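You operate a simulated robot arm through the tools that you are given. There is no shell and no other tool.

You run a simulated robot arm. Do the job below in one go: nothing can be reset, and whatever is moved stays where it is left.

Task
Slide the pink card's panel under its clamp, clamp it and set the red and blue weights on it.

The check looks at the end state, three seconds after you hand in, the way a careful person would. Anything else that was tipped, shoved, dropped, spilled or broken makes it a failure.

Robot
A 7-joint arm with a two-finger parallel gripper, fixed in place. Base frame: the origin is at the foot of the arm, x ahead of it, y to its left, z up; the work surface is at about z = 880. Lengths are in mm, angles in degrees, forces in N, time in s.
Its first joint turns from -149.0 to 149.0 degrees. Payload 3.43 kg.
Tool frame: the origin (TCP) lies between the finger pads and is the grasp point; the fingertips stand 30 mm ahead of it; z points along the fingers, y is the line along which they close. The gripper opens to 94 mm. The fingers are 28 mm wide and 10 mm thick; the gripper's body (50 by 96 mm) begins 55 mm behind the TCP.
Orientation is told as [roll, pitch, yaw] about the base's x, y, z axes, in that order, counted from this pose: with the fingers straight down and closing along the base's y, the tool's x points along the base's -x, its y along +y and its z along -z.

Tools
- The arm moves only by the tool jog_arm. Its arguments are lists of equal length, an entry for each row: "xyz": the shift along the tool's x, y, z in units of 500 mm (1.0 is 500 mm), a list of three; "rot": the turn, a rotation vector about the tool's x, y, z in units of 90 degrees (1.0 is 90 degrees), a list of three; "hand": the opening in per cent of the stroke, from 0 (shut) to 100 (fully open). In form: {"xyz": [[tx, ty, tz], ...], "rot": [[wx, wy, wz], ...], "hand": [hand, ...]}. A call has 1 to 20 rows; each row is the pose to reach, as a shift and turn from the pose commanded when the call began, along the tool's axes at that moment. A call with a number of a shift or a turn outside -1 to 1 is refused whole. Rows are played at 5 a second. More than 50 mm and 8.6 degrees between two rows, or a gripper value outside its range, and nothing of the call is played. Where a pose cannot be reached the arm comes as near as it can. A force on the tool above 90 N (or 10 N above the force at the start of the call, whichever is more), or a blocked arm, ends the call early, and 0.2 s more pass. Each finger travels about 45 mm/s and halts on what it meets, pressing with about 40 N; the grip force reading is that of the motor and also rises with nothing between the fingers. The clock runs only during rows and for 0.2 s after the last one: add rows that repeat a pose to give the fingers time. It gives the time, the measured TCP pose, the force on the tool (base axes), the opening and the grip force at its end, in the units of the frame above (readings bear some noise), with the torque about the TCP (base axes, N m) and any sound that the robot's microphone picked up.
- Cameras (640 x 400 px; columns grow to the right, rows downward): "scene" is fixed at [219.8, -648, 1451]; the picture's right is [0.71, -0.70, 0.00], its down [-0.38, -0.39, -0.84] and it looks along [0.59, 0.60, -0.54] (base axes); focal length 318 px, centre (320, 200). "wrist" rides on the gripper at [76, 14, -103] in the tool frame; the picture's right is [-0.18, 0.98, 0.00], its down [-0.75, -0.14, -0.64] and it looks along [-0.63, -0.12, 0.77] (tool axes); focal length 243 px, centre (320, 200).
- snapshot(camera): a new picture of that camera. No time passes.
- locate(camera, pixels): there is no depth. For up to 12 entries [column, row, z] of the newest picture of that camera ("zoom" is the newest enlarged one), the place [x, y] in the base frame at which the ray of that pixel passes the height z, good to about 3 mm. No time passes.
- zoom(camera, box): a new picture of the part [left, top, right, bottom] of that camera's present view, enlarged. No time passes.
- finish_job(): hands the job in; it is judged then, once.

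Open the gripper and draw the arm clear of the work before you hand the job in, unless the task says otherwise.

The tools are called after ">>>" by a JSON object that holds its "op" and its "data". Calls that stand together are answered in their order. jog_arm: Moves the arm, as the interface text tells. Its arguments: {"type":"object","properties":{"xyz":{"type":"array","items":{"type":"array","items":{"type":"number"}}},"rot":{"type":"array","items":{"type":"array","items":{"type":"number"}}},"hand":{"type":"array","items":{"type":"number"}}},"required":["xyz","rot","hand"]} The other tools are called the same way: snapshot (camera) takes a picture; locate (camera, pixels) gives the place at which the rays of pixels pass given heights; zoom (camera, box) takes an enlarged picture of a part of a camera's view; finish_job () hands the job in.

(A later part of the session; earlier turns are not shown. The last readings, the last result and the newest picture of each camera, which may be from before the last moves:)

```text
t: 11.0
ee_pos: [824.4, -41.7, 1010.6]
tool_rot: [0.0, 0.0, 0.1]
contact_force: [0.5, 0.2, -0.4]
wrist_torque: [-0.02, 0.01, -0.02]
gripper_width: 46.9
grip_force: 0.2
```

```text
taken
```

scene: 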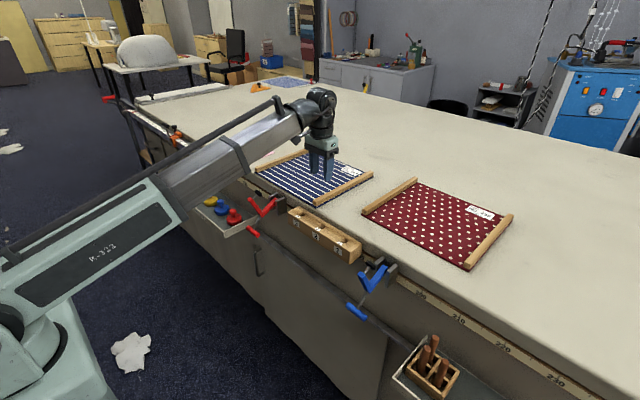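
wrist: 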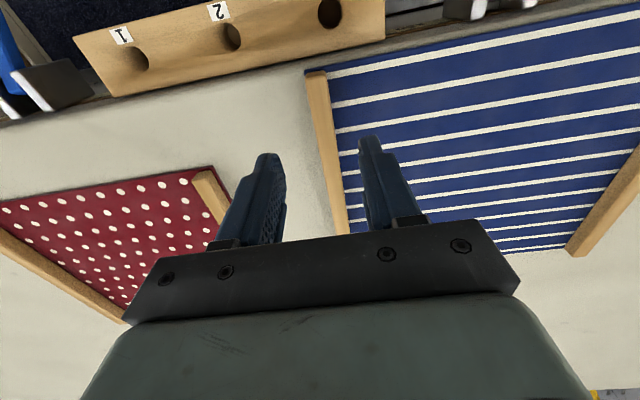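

The panel lies square and released. I take tight zooms of the red clamp to get its hinge, vertex, pad and handle positions.

>>> {"op": "zoom", "data": {"camera": "scene", "box": [244, 186, 292, 216]}}

>>> {"op": "zoom", "data": {"camera": "scene", "box": [240, 208, 288, 238]}}

```text
13.33 times, centred on (268, 201) of scene
```

zoom: 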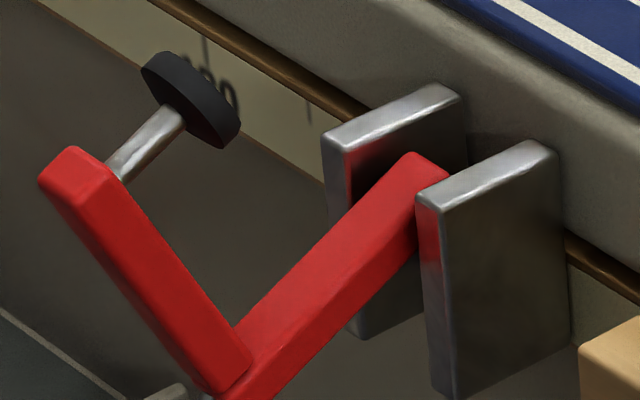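

```text
13.33 times, centred on (264, 223) of scene
```

zoom: 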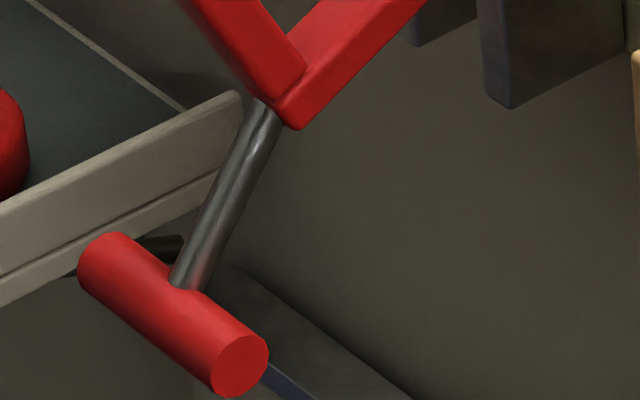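

From the scene zooms I derive: plates x 745–783, top z≈870; hinge ≈(764,117,852); T-handle axis ≈(654, 117, 779), 60 mm long; swing ≈115°, pad landing near x≈849. I now raise and yaw the tool −90° about its z so the fingers close along x.

>>> {"op": "jog_arm", "data": {"xyz": [[0, 0, -0.02], [0, 0, -0.04], [0, 0, -0.06], [0, 0, -0.08], [0, 0, -0.1], [0, 0, -0.12], [0, 0, -0.14], [0, 0, -0.14], [0, 0, -0.14], [0, 0, -0.14], [0, 0, -0.14], [0, 0, -0.14]], "rot": [[0, 0, -0.09], [0, 0, -0.18], [0, 0, -0.27], [0, 0, -0.36], [0, 0, -0.45], [0, 0, -0.54], [0, 0, -0.63], [0, 0, -0.72], [0, 0, -0.81], [0, 0, -0.9], [0, 0, -0.95], [0, 0, -1.0]], "hand": [50, 50, 50, 50, 50, 50, 50, 50, 50, 50, 50, 50]}}

>>> {"op": "snapshot", "data": {"camera": "wrist"}}

>>> {"op": "snapshot", "data": {"camera": "scene"}}

```text
t: 13.6
ee_pos: [823.8, -38.8, 1080.2]
tool_rot: [0.0, 0.0, 90.1]
contact_force: [-0.1, 0.5, -1.1]
wrist_torque: [0.01, 0.0, -0.04]
gripper_width: 47.1
grip_force: 0.1
```

```text
taken
```

wrist: 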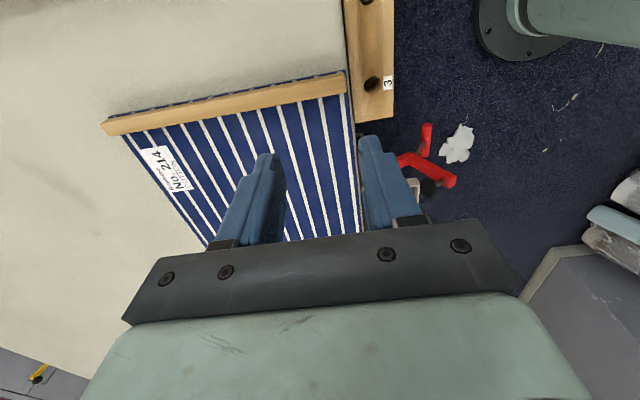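

```text
taken
```

scene: 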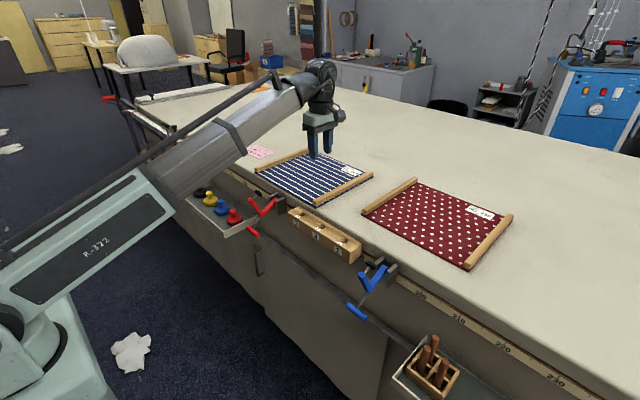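

Yaw is fine. Now I tilt the tool 45° (fingers pointing outward and down) while moving to about (700, 60, 1050), clear above the clamp, to test reachability.

>>> {"op": "jog_arm", "data": {"xyz": [[-0.033, 0.041, 0.01], [-0.066, 0.082, 0.02], [-0.099, 0.123, 0.03], [-0.132, 0.164, 0.04], [-0.165, 0.205, 0.05], [-0.198, 0.248, 0.06]], "rot": [[0.083, 0, 0], [0.167, 0, 0], [0.25, 0, 0], [0.333, 0, 0], [0.417, 0, 0], [0.5, 0, 0]], "hand": [50, 50, 50, 50, 50, 50]}}

>>> {"op": "snapshot", "data": {"camera": "wrist"}}

>>> {"op": "snapshot", "data": {"camera": "scene"}}

```text
t: 15.0
ee_pos: [699.7, 59.8, 1052.6]
tool_rot: [-45.1, 0.0, 90.0]
contact_force: [0.3, -1.1, 1.6]
wrist_torque: [0.02, -0.02, 0.01]
gripper_width: 47.3
grip_force: 0.0
```

```text
taken
```

wrist: 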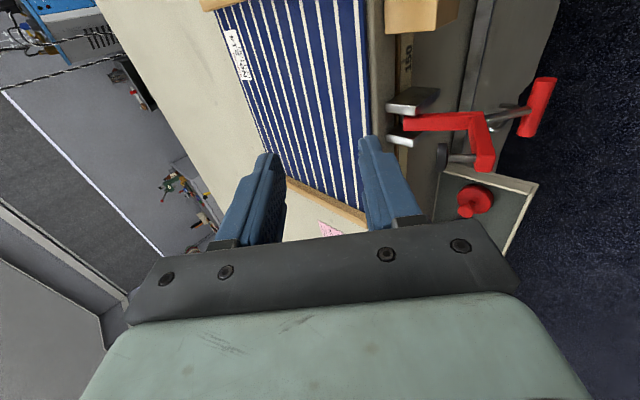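

```text
taken
```

scene: 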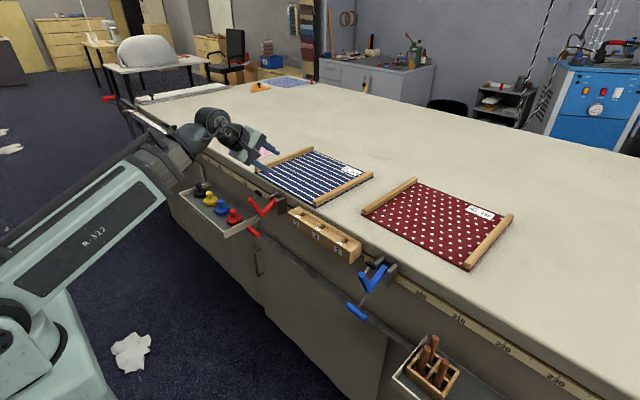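

Reachable. The wrist picture shows the clamp from the side: T-handle at (538,107), pad (445,157), plates (410,105–145). I zoom there and locate points.

>>> {"op": "zoom", "data": {"camera": "wrist", "box": [370, 50, 580, 230]}}

>>> {"op": "locate", "data": {"camera": "wrist", "pixels": [[550, 80, 780], [527, 135, 780], [550, 80, 770], [527, 135, 770], [538, 107, 780], [480, 200, 850], [480, 200, 860], [540, 185, 860], [435, 185, 860]]}}

```text
2.22 times, centred on (475, 140) of wrist
```

zoom: 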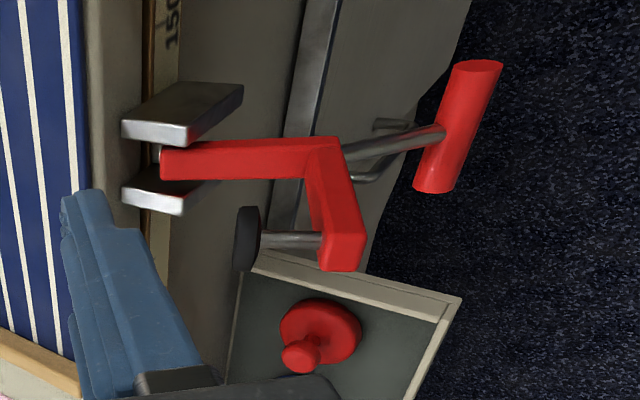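

```text
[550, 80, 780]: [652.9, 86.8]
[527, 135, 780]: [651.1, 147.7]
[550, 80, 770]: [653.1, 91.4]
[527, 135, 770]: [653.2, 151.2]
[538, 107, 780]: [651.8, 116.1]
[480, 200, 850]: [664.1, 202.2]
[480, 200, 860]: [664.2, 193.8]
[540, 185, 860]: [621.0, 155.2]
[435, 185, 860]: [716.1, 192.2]
```

The T-handle centre is confirmed at about (652,117,780). I zoom tightly on the hinge end between the plates to find the pivot pin.

>>> {"op": "zoom", "data": {"camera": "wrist", "box": [376, 78, 472, 150]}}

>>> {"op": "zoom", "data": {"camera": "wrist", "box": [440, 60, 570, 180]}}

```text
5.56 times, centred on (424, 114) of wrist
```

zoom: 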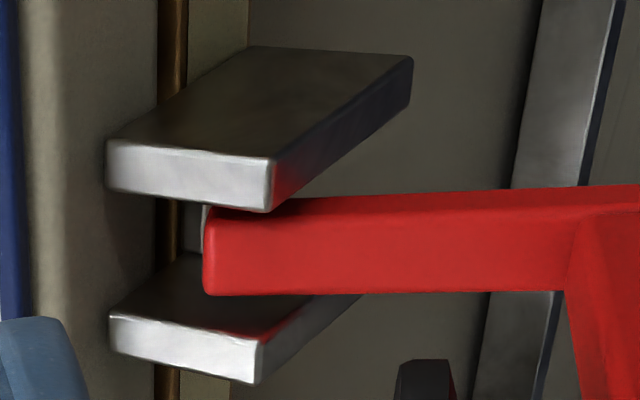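

```text
3.33 times, centred on (505, 120) of wrist
```

zoom: 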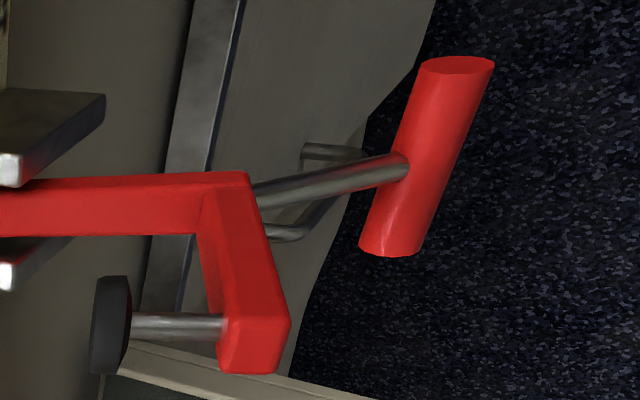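

The geometry is consistent. I now move with the tilted tool first toward the robot side (588,137,1000), then look before descending to the pre-grasp.

>>> {"op": "jog_arm", "data": {"xyz": [[-0.0386, 0.0581, -0.0209], [-0.0772, 0.1162, -0.0418], [-0.1158, 0.1743, -0.0627], [-0.1544, 0.2324, -0.0836]], "rot": [[0, 0, 0], [0, 0, 0], [0, 0, 0], [0, 0, 0]], "hand": [50, 50, 50, 50]}}

>>> {"op": "snapshot", "data": {"camera": "wrist"}}

>>> {"op": "snapshot", "data": {"camera": "scene"}}

```text
t: 16.0
ee_pos: [648.5, 153.0, 1022.0]
tool_rot: [-45.0, 0.1, 90.0]
contact_force: [0.0, 0.1, 0.0]
wrist_torque: [-0.01, -0.02, -0.01]
gripper_width: 47.0
grip_force: 0.1
out of reach, approached as far as the arm can: row 2, 3, 4
```

```text
taken
```

wrist: 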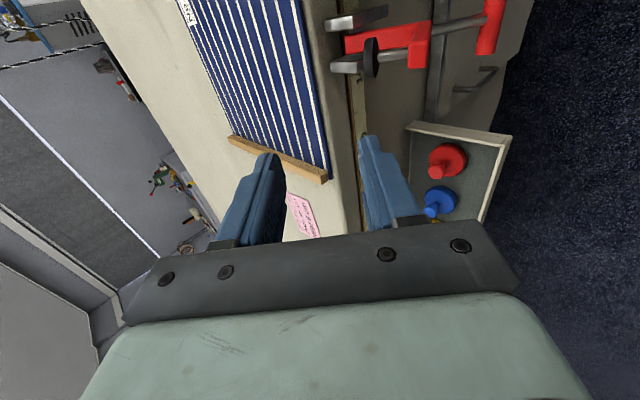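

```text
taken
```

scene: 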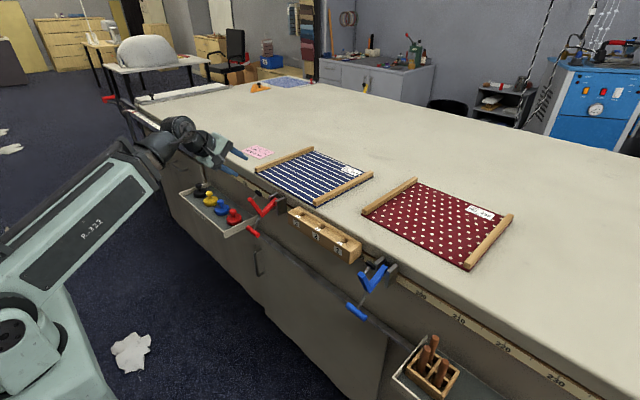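

The arm can't retreat further at that height, so I'll approach the T from its +y end instead: descend beside it at y≈178 (beyond the T's end at y≈147), then slide in along −y.

>>> {"op": "jog_arm", "data": {"xyz": [[-0.02, 0.02, 0.02], [-0.046, 0.08, 0.08], [-0.05, 0.13, 0.135], [-0.05, 0.18, 0.185], [-0.05, 0.23, 0.24]], "rot": [[0, 0, 0], [0, 0, 0], [0, 0, 0], [0, 0, 0], [0, 0, 0]], "hand": [50, 50, 50, 50, 50]}}

>>> {"op": "snapshot", "data": {"camera": "wrist"}}

>>> {"op": "zoom", "data": {"camera": "scene", "box": [150, 110, 310, 260]}}

```text
t: 17.2
ee_pos: [665.6, 181.2, 853.9]
tool_rot: [-44.9, 0.0, 90.0]
contact_force: [0.3, -0.5, 0.6]
wrist_torque: [0.02, -0.04, -0.01]
gripper_width: 47.1
grip_force: 0.1
out of reach, approached as far as the arm can: row 2, 3, 4, 5
```

```text
taken
```

wrist: 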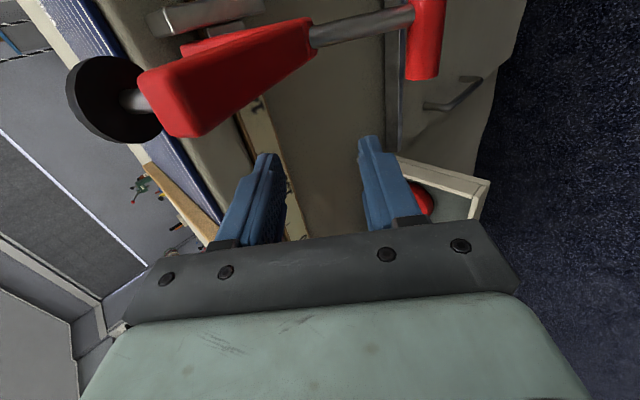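

```text
2.67 times, centred on (230, 185) of scene
```

zoom: 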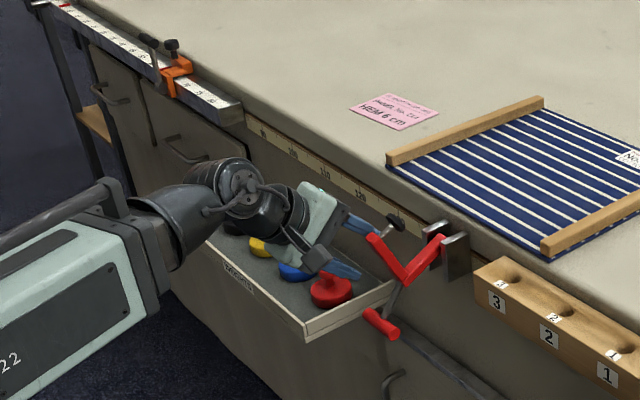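

The reach limit is tied to the wrist folding toward the base; a steeper tool (30° from vertical) should allow it. I reduce the tilt by 15° and descend beside the T's +y end to about (647,178,789).

>>> {"op": "jog_arm", "data": {"xyz": [[0, 0, 0], [0, 0.01, 0.01], [0.003, 0.06, 0.035], [0.0064, 0.1185, 0.0659], [0.0064, 0.1185, 0.0659]], "rot": [[-0.0833, 0, 0], [-0.1667, 0, 0], [-0.1667, 0, 0], [-0.1667, 0, 0], [-0.1667, 0, 0]], "hand": [50, 50, 50, 50, 50]}}

>>> {"op": "snapshot", "data": {"camera": "wrist"}}

>>> {"op": "zoom", "data": {"camera": "scene", "box": [190, 150, 310, 260]}}

```text
t: 18.4
ee_pos: [645.8, 178.5, 787.2]
tool_rot: [-30.0, 0.0, 90.0]
contact_force: [-0.8, -0.2, 0.3]
wrist_torque: [0.04, -0.01, -0.03]
gripper_width: 46.9
grip_force: 0.1
```

```text
taken
```

wrist: 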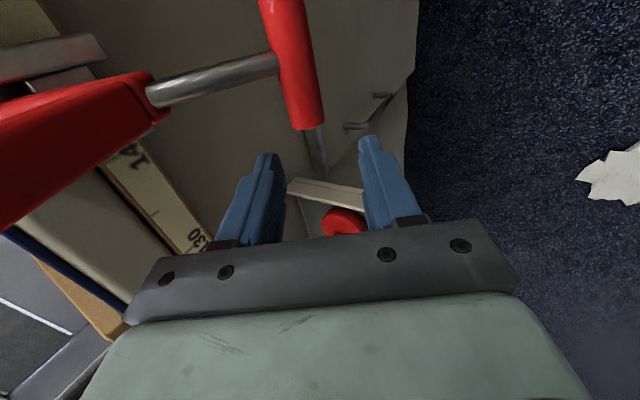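

```text
3.64 times, centred on (250, 205) of scene
```

zoom: 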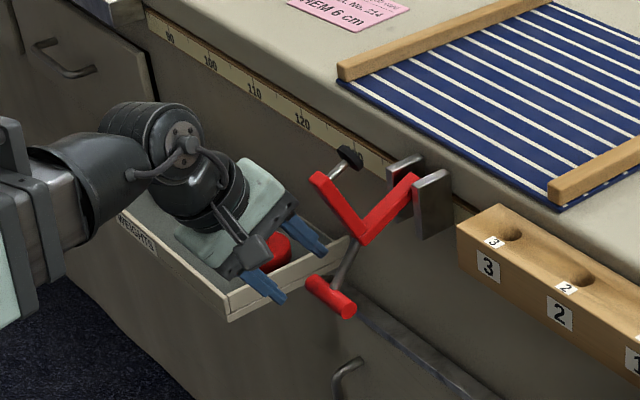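

The T's axis (from (285,0) to (308,125)) lines up with the gap between the fingers. I slide 33 mm along −y so that the fingers straddle the T.

>>> {"op": "jog_arm", "data": {"xyz": [[0.02, 0, 0], [0.04, 0, 0], [0.066, 0, 0]], "rot": [[0, 0, 0], [0, 0, 0], [0, 0, 0]], "hand": [50, 50, 50]}}

>>> {"op": "snapshot", "data": {"camera": "wrist"}}

>>> {"op": "zoom", "data": {"camera": "scene", "box": [190, 150, 310, 260]}}

```text
t: 19.2
ee_pos: [645.8, 146.8, 788.5]
tool_rot: [-30.0, 0.0, 89.9]
contact_force: [0.6, 0.3, -0.1]
wrist_torque: [0.0, 0.01, 0.01]
gripper_width: 46.9
grip_force: 0.1
```

```text
taken
```

wrist: 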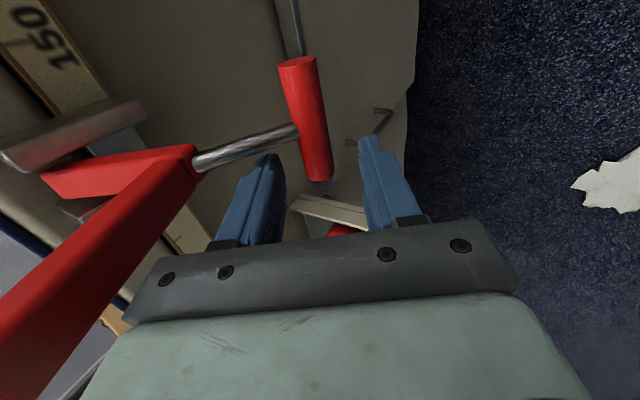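

```text
3.64 times, centred on (250, 205) of scene
```

zoom: 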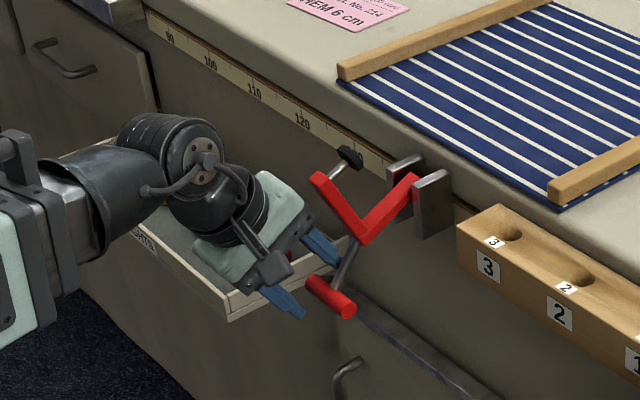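

The T's end (320,178) lies between the fingers. I shift 4 mm more along −y and narrow the opening to about 28 mm to cage the 16 mm bar.

>>> {"op": "jog_arm", "data": {"xyz": [[0.008, 0, 0], [0.008, 0, 0], [0.008, 0, 0]], "rot": [[0, 0, 0], [0, 0, 0], [0, 0, 0]], "hand": [40, 30, 30]}}

>>> {"op": "snapshot", "data": {"camera": "wrist"}}

>>> {"op": "zoom", "data": {"camera": "scene", "box": [215, 180, 295, 250]}}

```text
t: 20.0
ee_pos: [646.1, 140.8, 788.2]
tool_rot: [-29.9, 0.1, 90.0]
contact_force: [-0.3, 0.2, 0.9]
wrist_torque: [-0.02, 0.03, 0.03]
gripper_width: 28.3
grip_force: 0.0
```

```text
taken
```

wrist: 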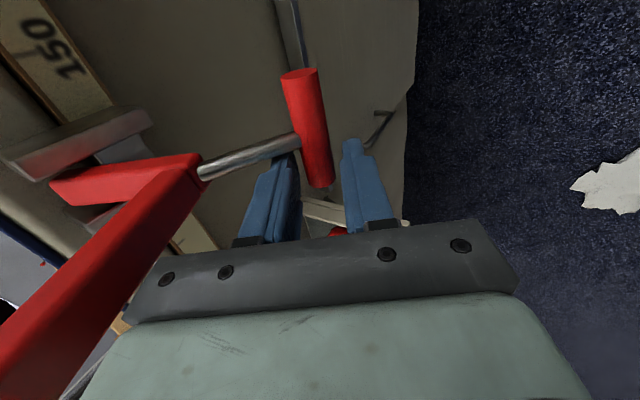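

```text
5.71 times, centred on (255, 215) of scene
```

zoom: 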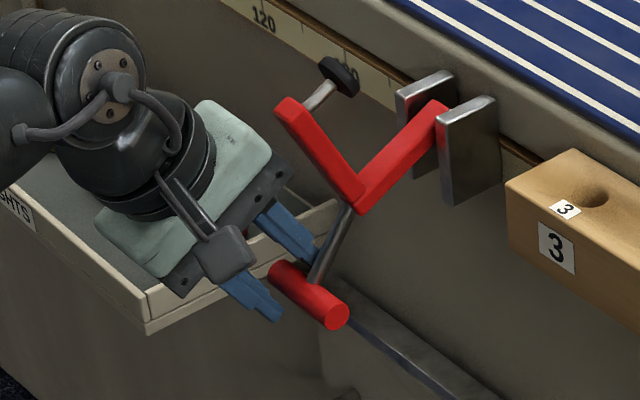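

I test-close on the T to verify that it's between the pads.

>>> {"op": "jog_arm", "data": {"xyz": [[0, 0, 0], [0, 0, 0], [0, 0, 0]], "rot": [[0, 0, 0], [0, 0, 0], [0, 0, 0]], "hand": [15, 8, 8]}}

>>> {"op": "snapshot", "data": {"camera": "wrist"}}

>>> {"op": "zoom", "data": {"camera": "scene", "box": [215, 180, 295, 250]}}

```text
t: 20.8
ee_pos: [646.1, 141.9, 787.5]
tool_rot: [-30.1, 0.0, 89.9]
contact_force: [3.9, -0.5, 3.5]
wrist_torque: [-0.01, -0.1, 0.02]
gripper_width: 17.5
grip_force: 45.0
```

```text
taken
```

wrist: 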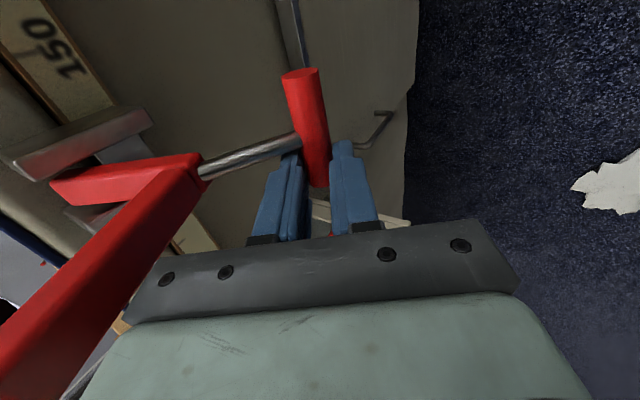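

```text
5.71 times, centred on (255, 215) of scene
```

zoom: 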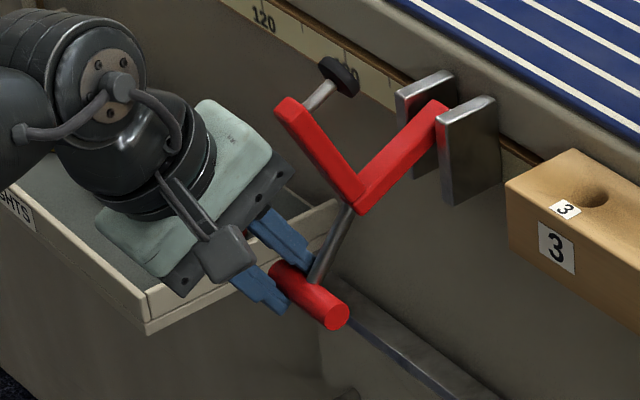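

The T is firmly between the pads (17.5 mm, 45 N). The first part of the arc runs nearly along the finger axis, so I keep the grip and swing the first ~10° following the arc about the estimated hinge.

>>> {"op": "jog_arm", "data": {"xyz": [[0, 0.0001, -0.012], [0, 0.0002, -0.0241], [0, -0.0006, -0.036], [0, -0.0016, -0.048]], "rot": [[-0.008, 0, 0], [-0.0167, 0, 0], [-0.025, 0, 0], [-0.0333, 0, 0]], "hand": [8, 8, 8, 8]}}

>>> {"op": "snapshot", "data": {"camera": "wrist"}}

>>> {"op": "zoom", "data": {"camera": "scene", "box": [215, 180, 295, 250]}}

```text
t: 21.8
ee_pos: [633.7, 141.9, 808.0]
tool_rot: [-26.9, 0.1, 90.0]
contact_force: [-5.3, -5.6, -5.4]
wrist_torque: [-0.36, 0.3, -0.19]
gripper_width: 17.4
grip_force: 44.5
```

```text
taken
```

wrist: 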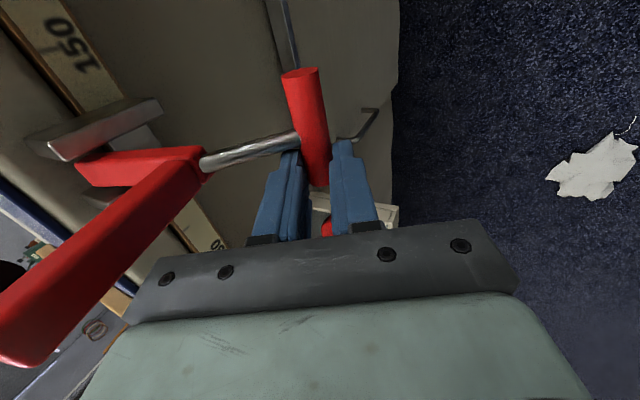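

```text
5.71 times, centred on (255, 215) of scene
```

zoom: 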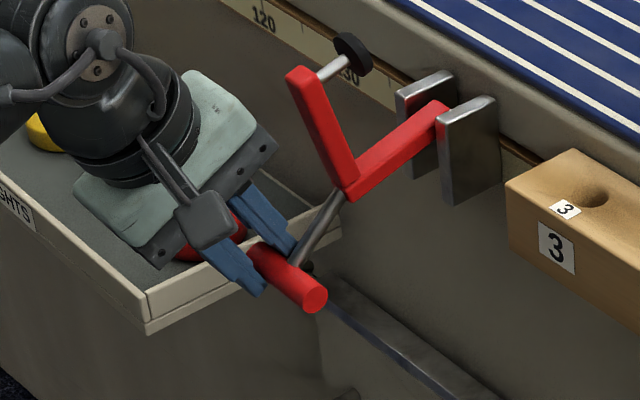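

The lever follows with only ~7 N of side load (slightly outward), so I refine the hinge estimate to ≈(762,862) and continue another 20° of the arc.

>>> {"op": "jog_arm", "data": {"xyz": [[0, 0.0003, -0.012], [0, 0.0007, -0.0242], [0, -0.001, -0.036], [0, -0.003, -0.0481], [0, -0.006, -0.06], [0, -0.009, -0.0715], [0, -0.013, -0.083], [0, -0.017, -0.0946]], "rot": [[-0.008, 0, 0], [-0.0167, 0, 0], [-0.025, 0, 0], [-0.0333, 0, 0], [-0.0417, 0, 0], [-0.05, 0, 0], [-0.0583, 0, 0], [-0.0667, 0, 0]], "hand": [8, 8, 8, 8, 8, 8, 8, 8]}}

>>> {"op": "snapshot", "data": {"camera": "wrist"}}

>>> {"op": "zoom", "data": {"camera": "scene", "box": [215, 170, 295, 240]}}

```text
t: 23.6
ee_pos: [621.5, 140.6, 855.9]
tool_rot: [-21.1, 0.1, 90.1]
contact_force: [12.8, -1.1, -1.8]
wrist_torque: [0.05, -0.1, 0.04]
gripper_width: 18.0
grip_force: 45.4
```

```text
taken
```

wrist: 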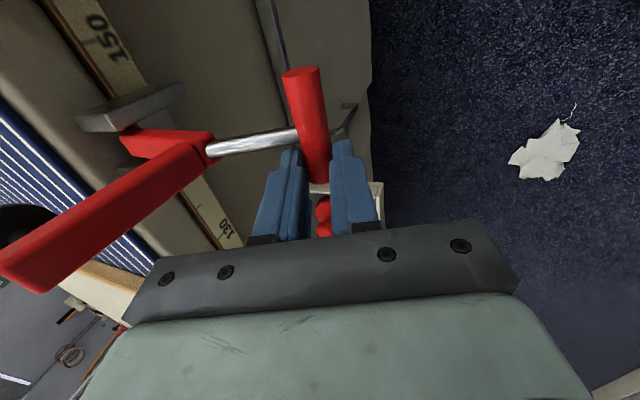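

```text
5.71 times, centred on (255, 205) of scene
```

zoom: 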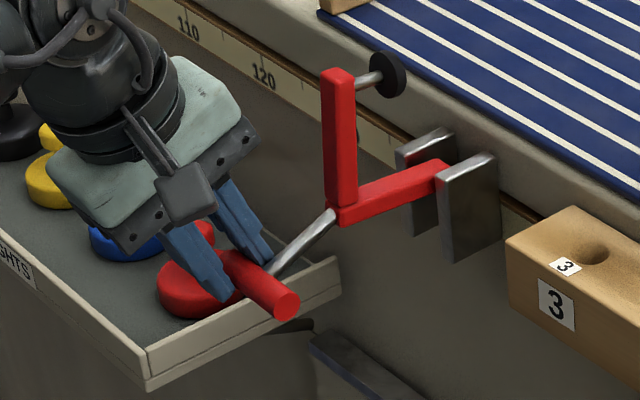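

Bar 2 is now upright and the lever follows; the force (12.8 N in +x) says I'm slightly too far out, so I refit the hinge to ≈(764,858), r≈138, and continue to about 148°.

>>> {"op": "jog_arm", "data": {"xyz": [[0, -0.0122, -0.0206], [0, -0.02, -0.038], [0, -0.0284, -0.0555], [0, -0.038, -0.072], [0, -0.0493, -0.0878], [0, -0.0615, -0.1025], [0, -0.0746, -0.1168], [0, -0.0888, -0.1298], [0, -0.1038, -0.142]], "rot": [[-0.0111, 0, 0], [-0.0111, 0, 0], [-0.0111, 0, 0], [-0.0111, 0, 0], [-0.0111, 0, 0], [-0.0111, 0, 0], [-0.0111, 0, 0], [-0.0111, 0, 0], [-0.0111, 0, 0]], "hand": [8, 8, 8, 8, 8, 8, 8, 8, 8]}}

>>> {"op": "snapshot", "data": {"camera": "wrist"}}

>>> {"op": "zoom", "data": {"camera": "scene", "box": [215, 140, 305, 230]}}

```text
t: 25.6
ee_pos: [641.1, 141.5, 940.4]
tool_rot: [-19.9, 0.1, 90.1]
contact_force: [-33.6, 0.0, 19.5]
wrist_torque: [0.32, 0.65, 0.02]
gripper_width: 17.4
grip_force: 44.9
```

```text
taken
```

wrist: 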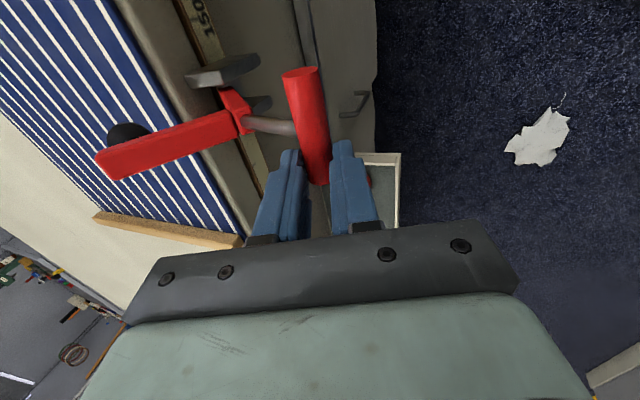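

```text
4.44 times, centred on (260, 185) of scene
```

zoom: 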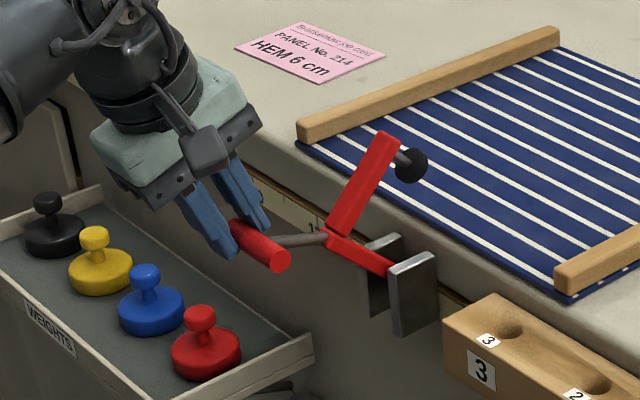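

The lever follows; 39 N outward tells me the true hinge is nearer (761,860.5), r≈137. I continue on the corrected arc to 126°.

>>> {"op": "jog_arm", "data": {"xyz": [[0, -0.0129, -0.0162], [0, -0.025, -0.024], [0, -0.0374, -0.0309], [0, -0.05, -0.0372], [0, -0.0636, -0.0431], [0, -0.077, -0.048], [0, -0.0906, -0.0524]], "rot": [[0, 0, 0], [0, 0, 0], [0, 0, 0], [0, 0, 0], [0, 0, 0], [0, 0, 0], [0, 0, 0]], "hand": [8, 8, 8, 8, 8, 8, 8]}}

>>> {"op": "snapshot", "data": {"camera": "wrist"}}

>>> {"op": "zoom", "data": {"camera": "scene", "box": [215, 130, 315, 230]}}

```text
t: 27.2
ee_pos: [678.3, 142.0, 980.5]
tool_rot: [-20.0, 0.0, 90.0]
contact_force: [10.2, -4.5, -6.2]
wrist_torque: [-0.13, 0.06, -0.01]
gripper_width: 17.4
grip_force: 45.2
```

```text
taken
```

wrist: 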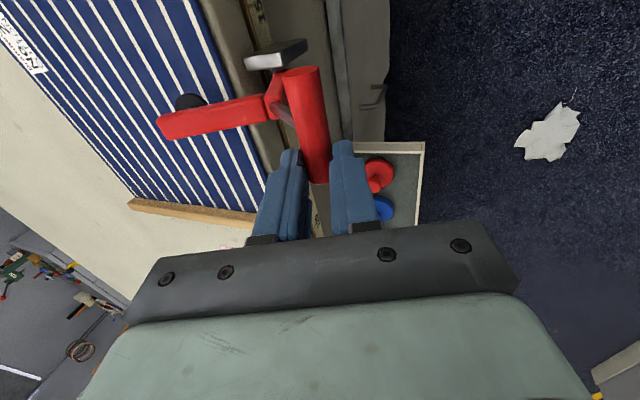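

```text
4.00 times, centred on (265, 180) of scene
```

zoom: 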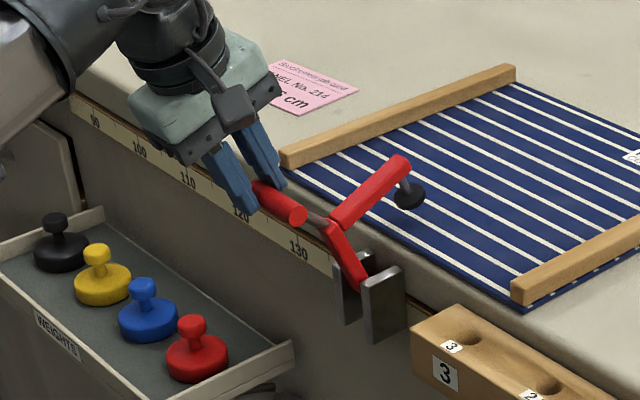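

Load is small (~11 N). I continue along the arc to about 108° and check for pad contact.

>>> {"op": "jog_arm", "data": {"xyz": [[0, -0.014, -0.003], [0, -0.0279, -0.0054], [0, -0.042, -0.0073], [0, -0.0564, -0.0088], [0, -0.0707, -0.0093], [0, -0.0849, -0.0093]], "rot": [[0, 0, 0], [0, 0, 0], [0, 0, 0], [0, 0, 0], [0, 0, 0], [0, 0, 0]], "hand": [8, 8, 8, 8, 8, 8]}}

>>> {"op": "snapshot", "data": {"camera": "wrist"}}

>>> {"op": "zoom", "data": {"camera": "scene", "box": [225, 130, 325, 230]}}

```text
t: 28.6
ee_pos: [714.4, 140.7, 998.2]
tool_rot: [-19.9, 0.0, 90.0]
contact_force: [1.4, 0.9, -3.8]
wrist_torque: [-0.38, -0.03, -0.2]
gripper_width: 17.5
grip_force: 44.9
```

```text
taken
```

wrist: 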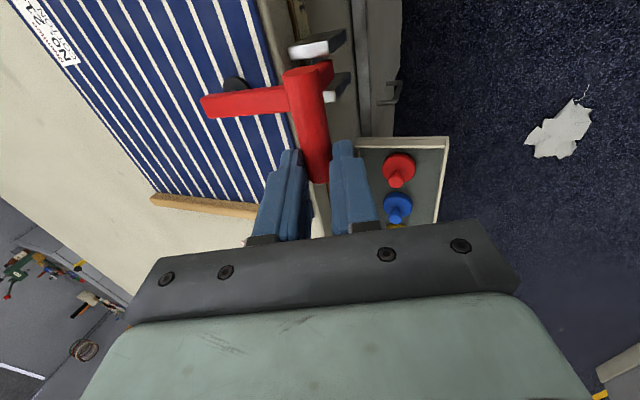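

```text
4.00 times, centred on (275, 180) of scene
```

zoom: 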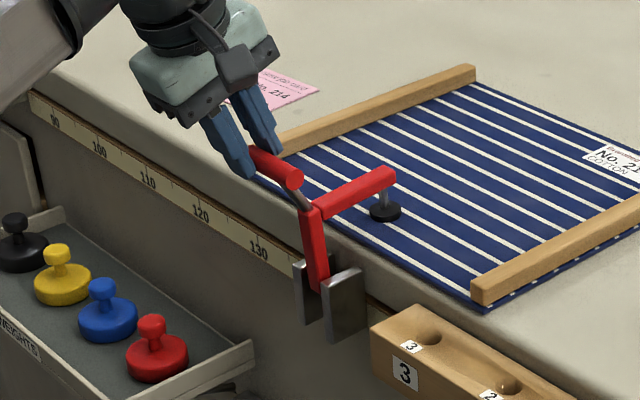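

The pad hovers just above the panel and the arm of the clamp is nearly level. I move on in small steps, watching for the contact force.

>>> {"op": "jog_arm", "data": {"xyz": [[0, -0.0095, 0.0005], [0, -0.0189, 0.0011], [0, -0.0283, 0.0025]], "rot": [[0, 0, 0], [0, 0, 0], [0, 0, 0]], "hand": [8, 8, 8]}}

>>> {"op": "zoom", "data": {"camera": "scene", "box": [260, 150, 310, 220]}}

>>> {"op": "snapshot", "data": {"camera": "wrist"}}

```text
t: 29.5
ee_pos: [715.9, 141.4, 997.5]
tool_rot: [-18.1, 0.0, 90.0]
contact_force: [-13.6, 2.2, 12.6]
wrist_torque: [-0.56, 0.26, -0.35]
gripper_width: 17.5
grip_force: 45.4
stopped in row 3: the force on the tool passed its limit at 92 N (the readings are from after the stop); the commanded pose is now the measured one
```

```text
5.71 times, centred on (285, 185) of scene
```

zoom: 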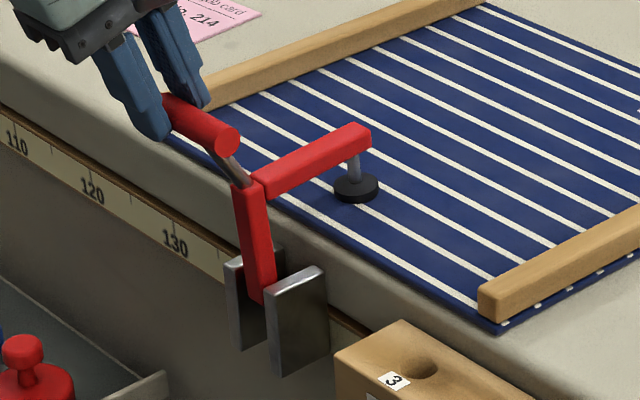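

```text
taken
```

wrist: 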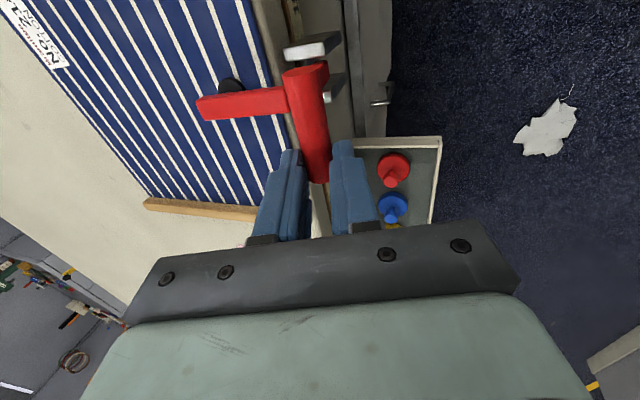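

The force limit tripped at 92 N: the pad appears to have come down on the panel. I zoom tightly on the pad and around the fingers to verify.

>>> {"op": "zoom", "data": {"camera": "scene", "box": [278, 168, 302, 192]}}

>>> {"op": "zoom", "data": {"camera": "scene", "box": [250, 145, 300, 210]}}

>>> {"op": "zoom", "data": {"camera": "wrist", "box": [180, 20, 360, 200]}}

```text
16.00 times, centred on (290, 180) of scene
```

zoom: 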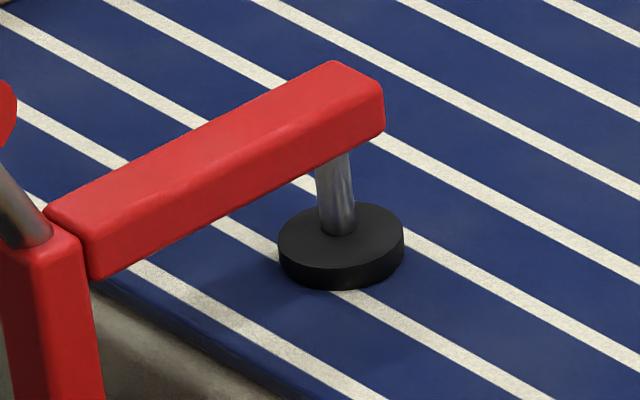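

```text
6.15 times, centred on (275, 178) of scene
```

zoom: 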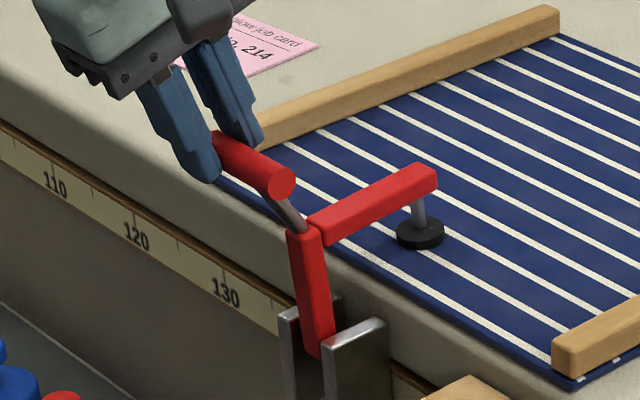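

```text
2.22 times, centred on (270, 110) of wrist
```

zoom: 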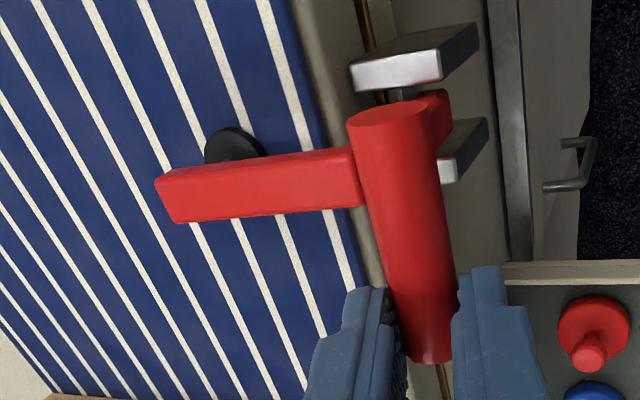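

The pad rests on the panel with the lever upright. I open the fingers slightly to see whether the clamp stays down.

>>> {"op": "jog_arm", "data": {"xyz": [[0, 0, 0], [0, 0, 0], [0, 0, 0], [0, 0, 0]], "rot": [[0, 0, 0], [0, 0, 0], [0, 0, 0], [0, 0, 0]], "hand": [20, 32, 32, 32]}}

>>> {"op": "zoom", "data": {"camera": "scene", "box": [278, 168, 302, 192]}}

>>> {"op": "zoom", "data": {"camera": "scene", "box": [250, 145, 300, 210]}}

>>> {"op": "zoom", "data": {"camera": "wrist", "box": [180, 20, 360, 200]}}

```text
t: 30.5
ee_pos: [718.0, 141.5, 996.3]
tool_rot: [-18.1, 0.0, 90.1]
contact_force: [-0.1, -0.2, -0.5]
wrist_torque: [0.02, 0.0, 0.01]
gripper_width: 30.1
grip_force: 0.0
```

```text
16.00 times, centred on (290, 180) of scene
```

zoom: 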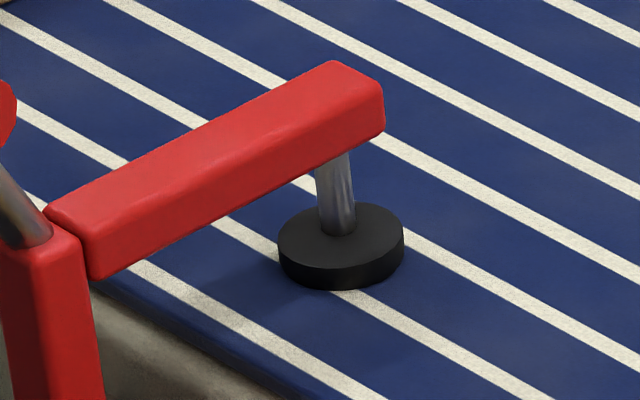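

```text
6.15 times, centred on (275, 178) of scene
```

zoom: 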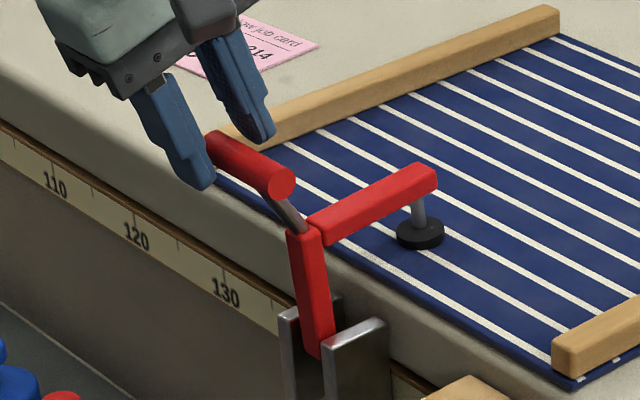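

```text
2.22 times, centred on (270, 110) of wrist
```

zoom: 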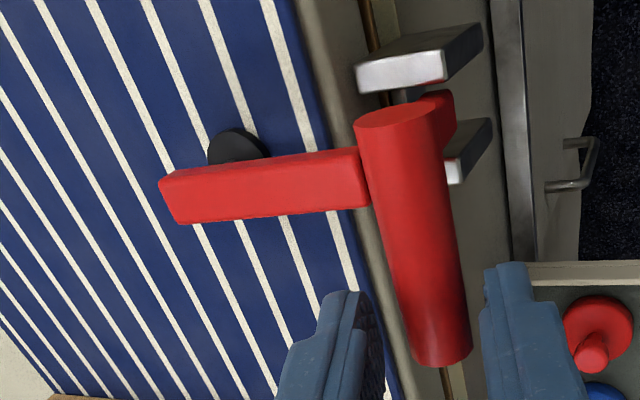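

The clamp stays where it is on its own. I slide the opened fingers off the T along +y and then back away to get a good look at the pad/panel contact.

>>> {"op": "jog_arm", "data": {"xyz": [[-0.02, 0, 0], [-0.05, 0, 0], [-0.08, 0, 0], [-0.1, 0, -0.02], [-0.1, 0, -0.08], [-0.1, 0, -0.15]], "rot": [[0, 0, 0], [0, 0, 0], [0, 0, 0], [0, 0, 0], [0, 0, 0], [0, 0, 0]], "hand": [45, 45, 45, 45, 45, 45]}}

>>> {"op": "snapshot", "data": {"camera": "wrist"}}

>>> {"op": "zoom", "data": {"camera": "scene", "box": [240, 140, 320, 220]}}

```text
t: 31.9
ee_pos: [694.6, 190.6, 1068.1]
tool_rot: [-18.1, 0.0, 90.0]
contact_force: [-0.3, 0.2, -0.6]
wrist_torque: [0.02, -0.01, 0.03]
gripper_width: 42.0
grip_force: 0.1
```

```text
taken
```

wrist: 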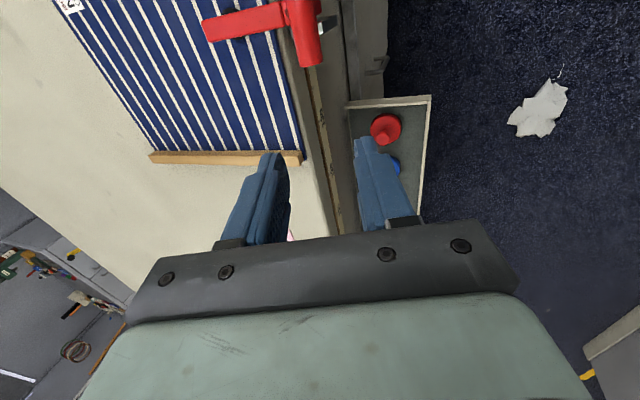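

```text
5.00 times, centred on (280, 180) of scene
```

zoom: 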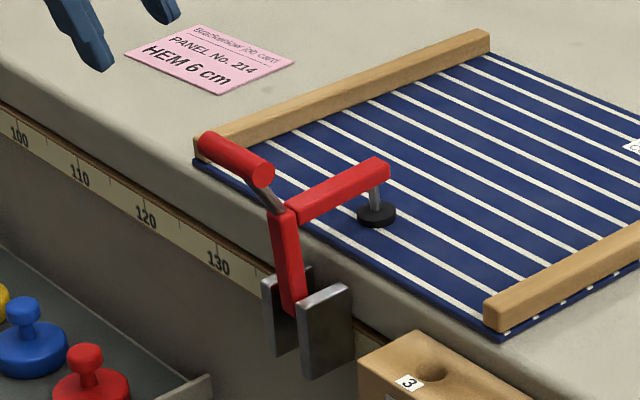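

The lever stays down. I move over to the −y side of the clamp with the tool straightened, to prepare a low side view of the pad.

>>> {"op": "jog_arm", "data": {"xyz": [[0.055, -0.0523, 0.0171], [0.11, -0.1046, 0.0342], [0.165, -0.1568, 0.0512], [0.22, -0.2091, 0.0683], [0.275, -0.2614, 0.0854], [0.33, -0.3137, 0.1025]], "rot": [[-0.04, 0, 0], [-0.08, 0, 0], [-0.12, 0, 0], [-0.16, 0, 0], [-0.201, 0, 0], [-0.201, 0, 0]], "hand": [45, 30, 20, 20, 20, 20]}}

>>> {"op": "snapshot", "data": {"camera": "wrist"}}

```text
t: 33.3
ee_pos: [855.7, 24.5, 1070.0]
tool_rot: [0.1, 0.0, 90.0]
contact_force: [0.1, -0.5, -0.6]
wrist_torque: [0.0, -0.03, -0.01]
gripper_width: 18.7
grip_force: 0.1
```

```text
taken
```

wrist: 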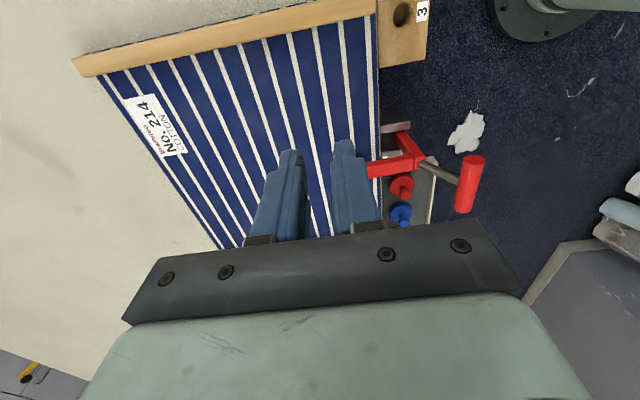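

Now I tilt the tool 40° toward +y and descend so that the wrist camera looks nearly horizontally along +y at the pad.

>>> {"op": "jog_arm", "data": {"xyz": [[0.002, -0.01, 0.03], [0.004, -0.02, 0.07], [0.006, -0.03, 0.12], [0.008, -0.04, 0.17], [0.009, -0.048, 0.21], [0.009, -0.048, 0.24]], "rot": [[0, -0.08, 0], [0, -0.16, 0], [0, -0.24, 0], [0, -0.32, 0], [0, -0.4, 0], [0, -0.444, 0]], "hand": [20, 20, 20, 20, 20, 20]}}

>>> {"op": "snapshot", "data": {"camera": "wrist"}}

>>> {"op": "snapshot", "data": {"camera": "scene"}}

```text
t: 34.7
ee_pos: [883.3, 20.7, 948.8]
tool_rot: [0.0, -40.2, 90.0]
contact_force: [-0.4, 0.0, -0.2]
wrist_torque: [0.04, 0.0, 0.02]
gripper_width: 18.6
grip_force: 0.0
```

```text
taken
```

wrist: 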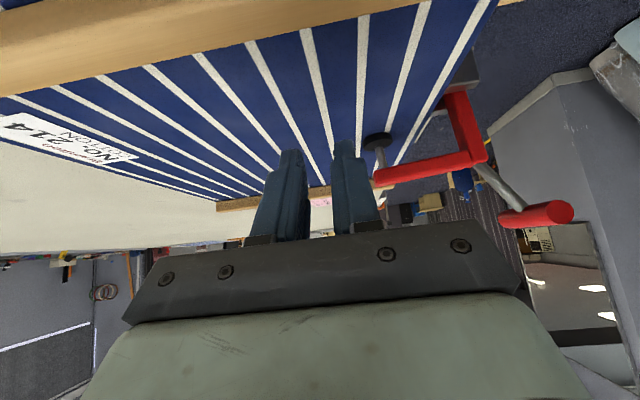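

```text
taken
```

scene: 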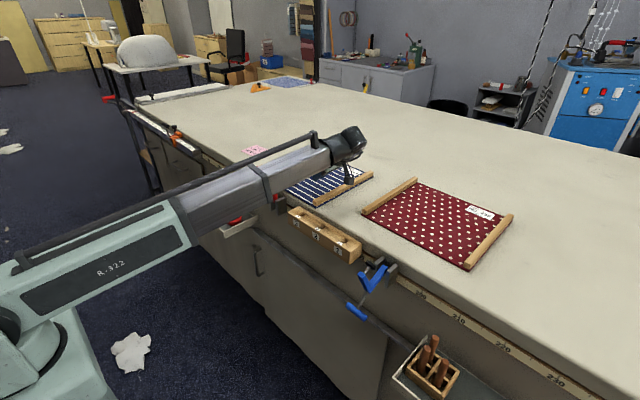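

The picture (upside-down) shows the pad at (377,140) against the panel. I zoom in there.

>>> {"op": "zoom", "data": {"camera": "wrist", "box": [340, 110, 420, 190]}}

>>> {"op": "zoom", "data": {"camera": "wrist", "box": [340, 70, 600, 240]}}

>>> {"op": "locate", "data": {"camera": "wrist", "pixels": [[377, 134, 885], [377, 134, 895], [377, 134, 905], [450, 108, 885], [490, 10, 885]]}}

```text
5.00 times, centred on (380, 150) of wrist
```

zoom: 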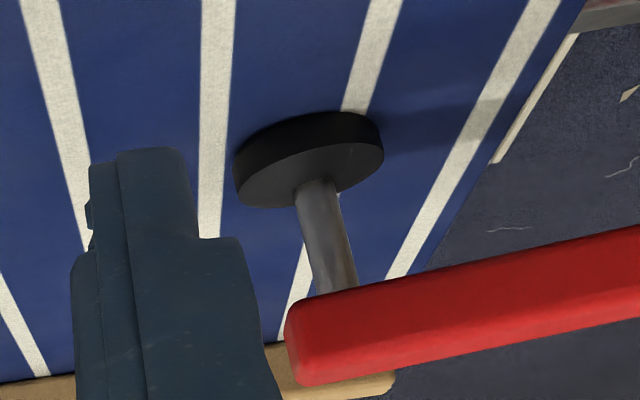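

```text
2.35 times, centred on (470, 155) of wrist
```

zoom: 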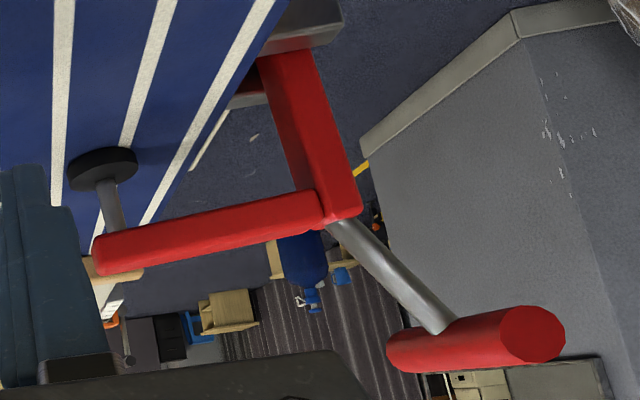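

```text
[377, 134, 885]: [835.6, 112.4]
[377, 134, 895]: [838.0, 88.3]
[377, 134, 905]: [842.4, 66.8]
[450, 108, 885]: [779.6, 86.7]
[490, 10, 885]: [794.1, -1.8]
```

I compare where stripe 2 meets the pad's rim in both cameras to determine whether the pad truly touches the panel.

>>> {"op": "locate", "data": {"camera": "wrist", "pixels": [[386, 132, 884], [395, 110, 884], [377, 139.4, 884], [363, 141, 884], [392, 136, 884], [402, 90, 884]]}}

>>> {"op": "zoom", "data": {"camera": "scene", "box": [260, 140, 320, 200]}}

>>> {"op": "locate", "data": {"camera": "scene", "pixels": [[290.9, 185.6, 884], [291.25, 183.6, 884], [300, 190, 884], [287.4, 183.5, 884], [295.3, 183.2, 884]]}}

```text
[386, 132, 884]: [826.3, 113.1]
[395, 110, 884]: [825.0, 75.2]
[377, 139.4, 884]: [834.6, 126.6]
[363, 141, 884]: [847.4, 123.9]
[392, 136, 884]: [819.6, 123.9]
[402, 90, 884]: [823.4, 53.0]
```

```text
6.67 times, centred on (290, 170) of scene
```

zoom: 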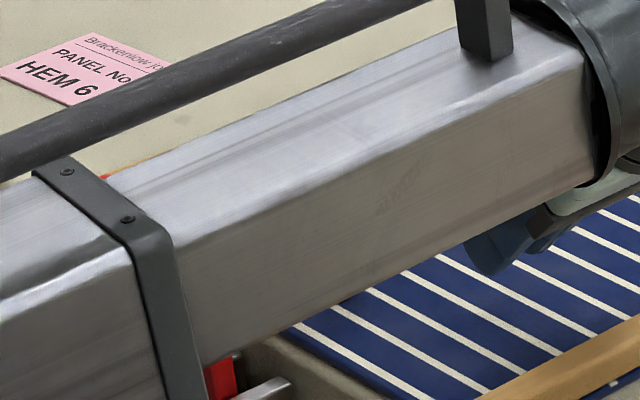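

```text
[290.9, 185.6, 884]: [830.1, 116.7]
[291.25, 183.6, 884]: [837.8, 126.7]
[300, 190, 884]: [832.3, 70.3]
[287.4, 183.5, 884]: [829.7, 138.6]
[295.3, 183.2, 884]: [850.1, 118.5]
```

Both cameras agree on the pad's base at about (836,127,884), i.e. touching the panel's surface; the clamp is closed. Next, the weights: I raise, straighten the tool and turn it back to yaw 0.

>>> {"op": "jog_arm", "data": {"xyz": [[-0.03, 0, -0.036], [-0.065, 0, -0.077], [-0.1, 0, -0.119], [-0.135, 0, -0.161], [-0.165, 0, -0.196], [-0.193, 0, -0.23]], "rot": [[0, 0, 0], [0, 0.09, 0], [0, 0.18, 0], [0, 0.27, 0], [0, 0.36, 0], [0, 0.445, 0]], "hand": [20, 20, 20, 20, 30, 50]}}

>>> {"op": "snapshot", "data": {"camera": "scene"}}

```text
t: 36.1
ee_pos: [884.7, 21.0, 1100.4]
tool_rot: [0.0, 0.2, 90.0]
contact_force: [0.0, 0.1, -0.2]
wrist_torque: [-0.03, 0.03, 0.0]
gripper_width: 47.0
grip_force: 0.1
```

```text
taken
```

scene: 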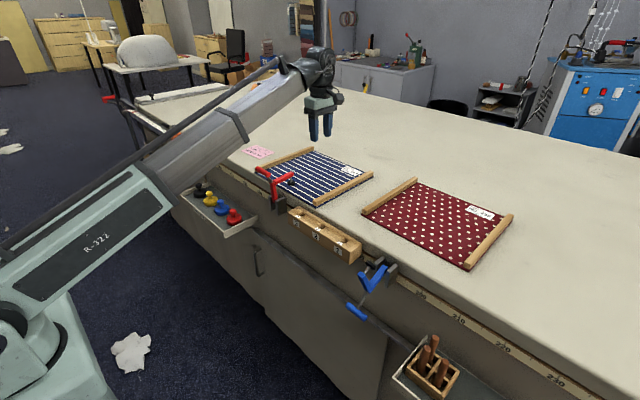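

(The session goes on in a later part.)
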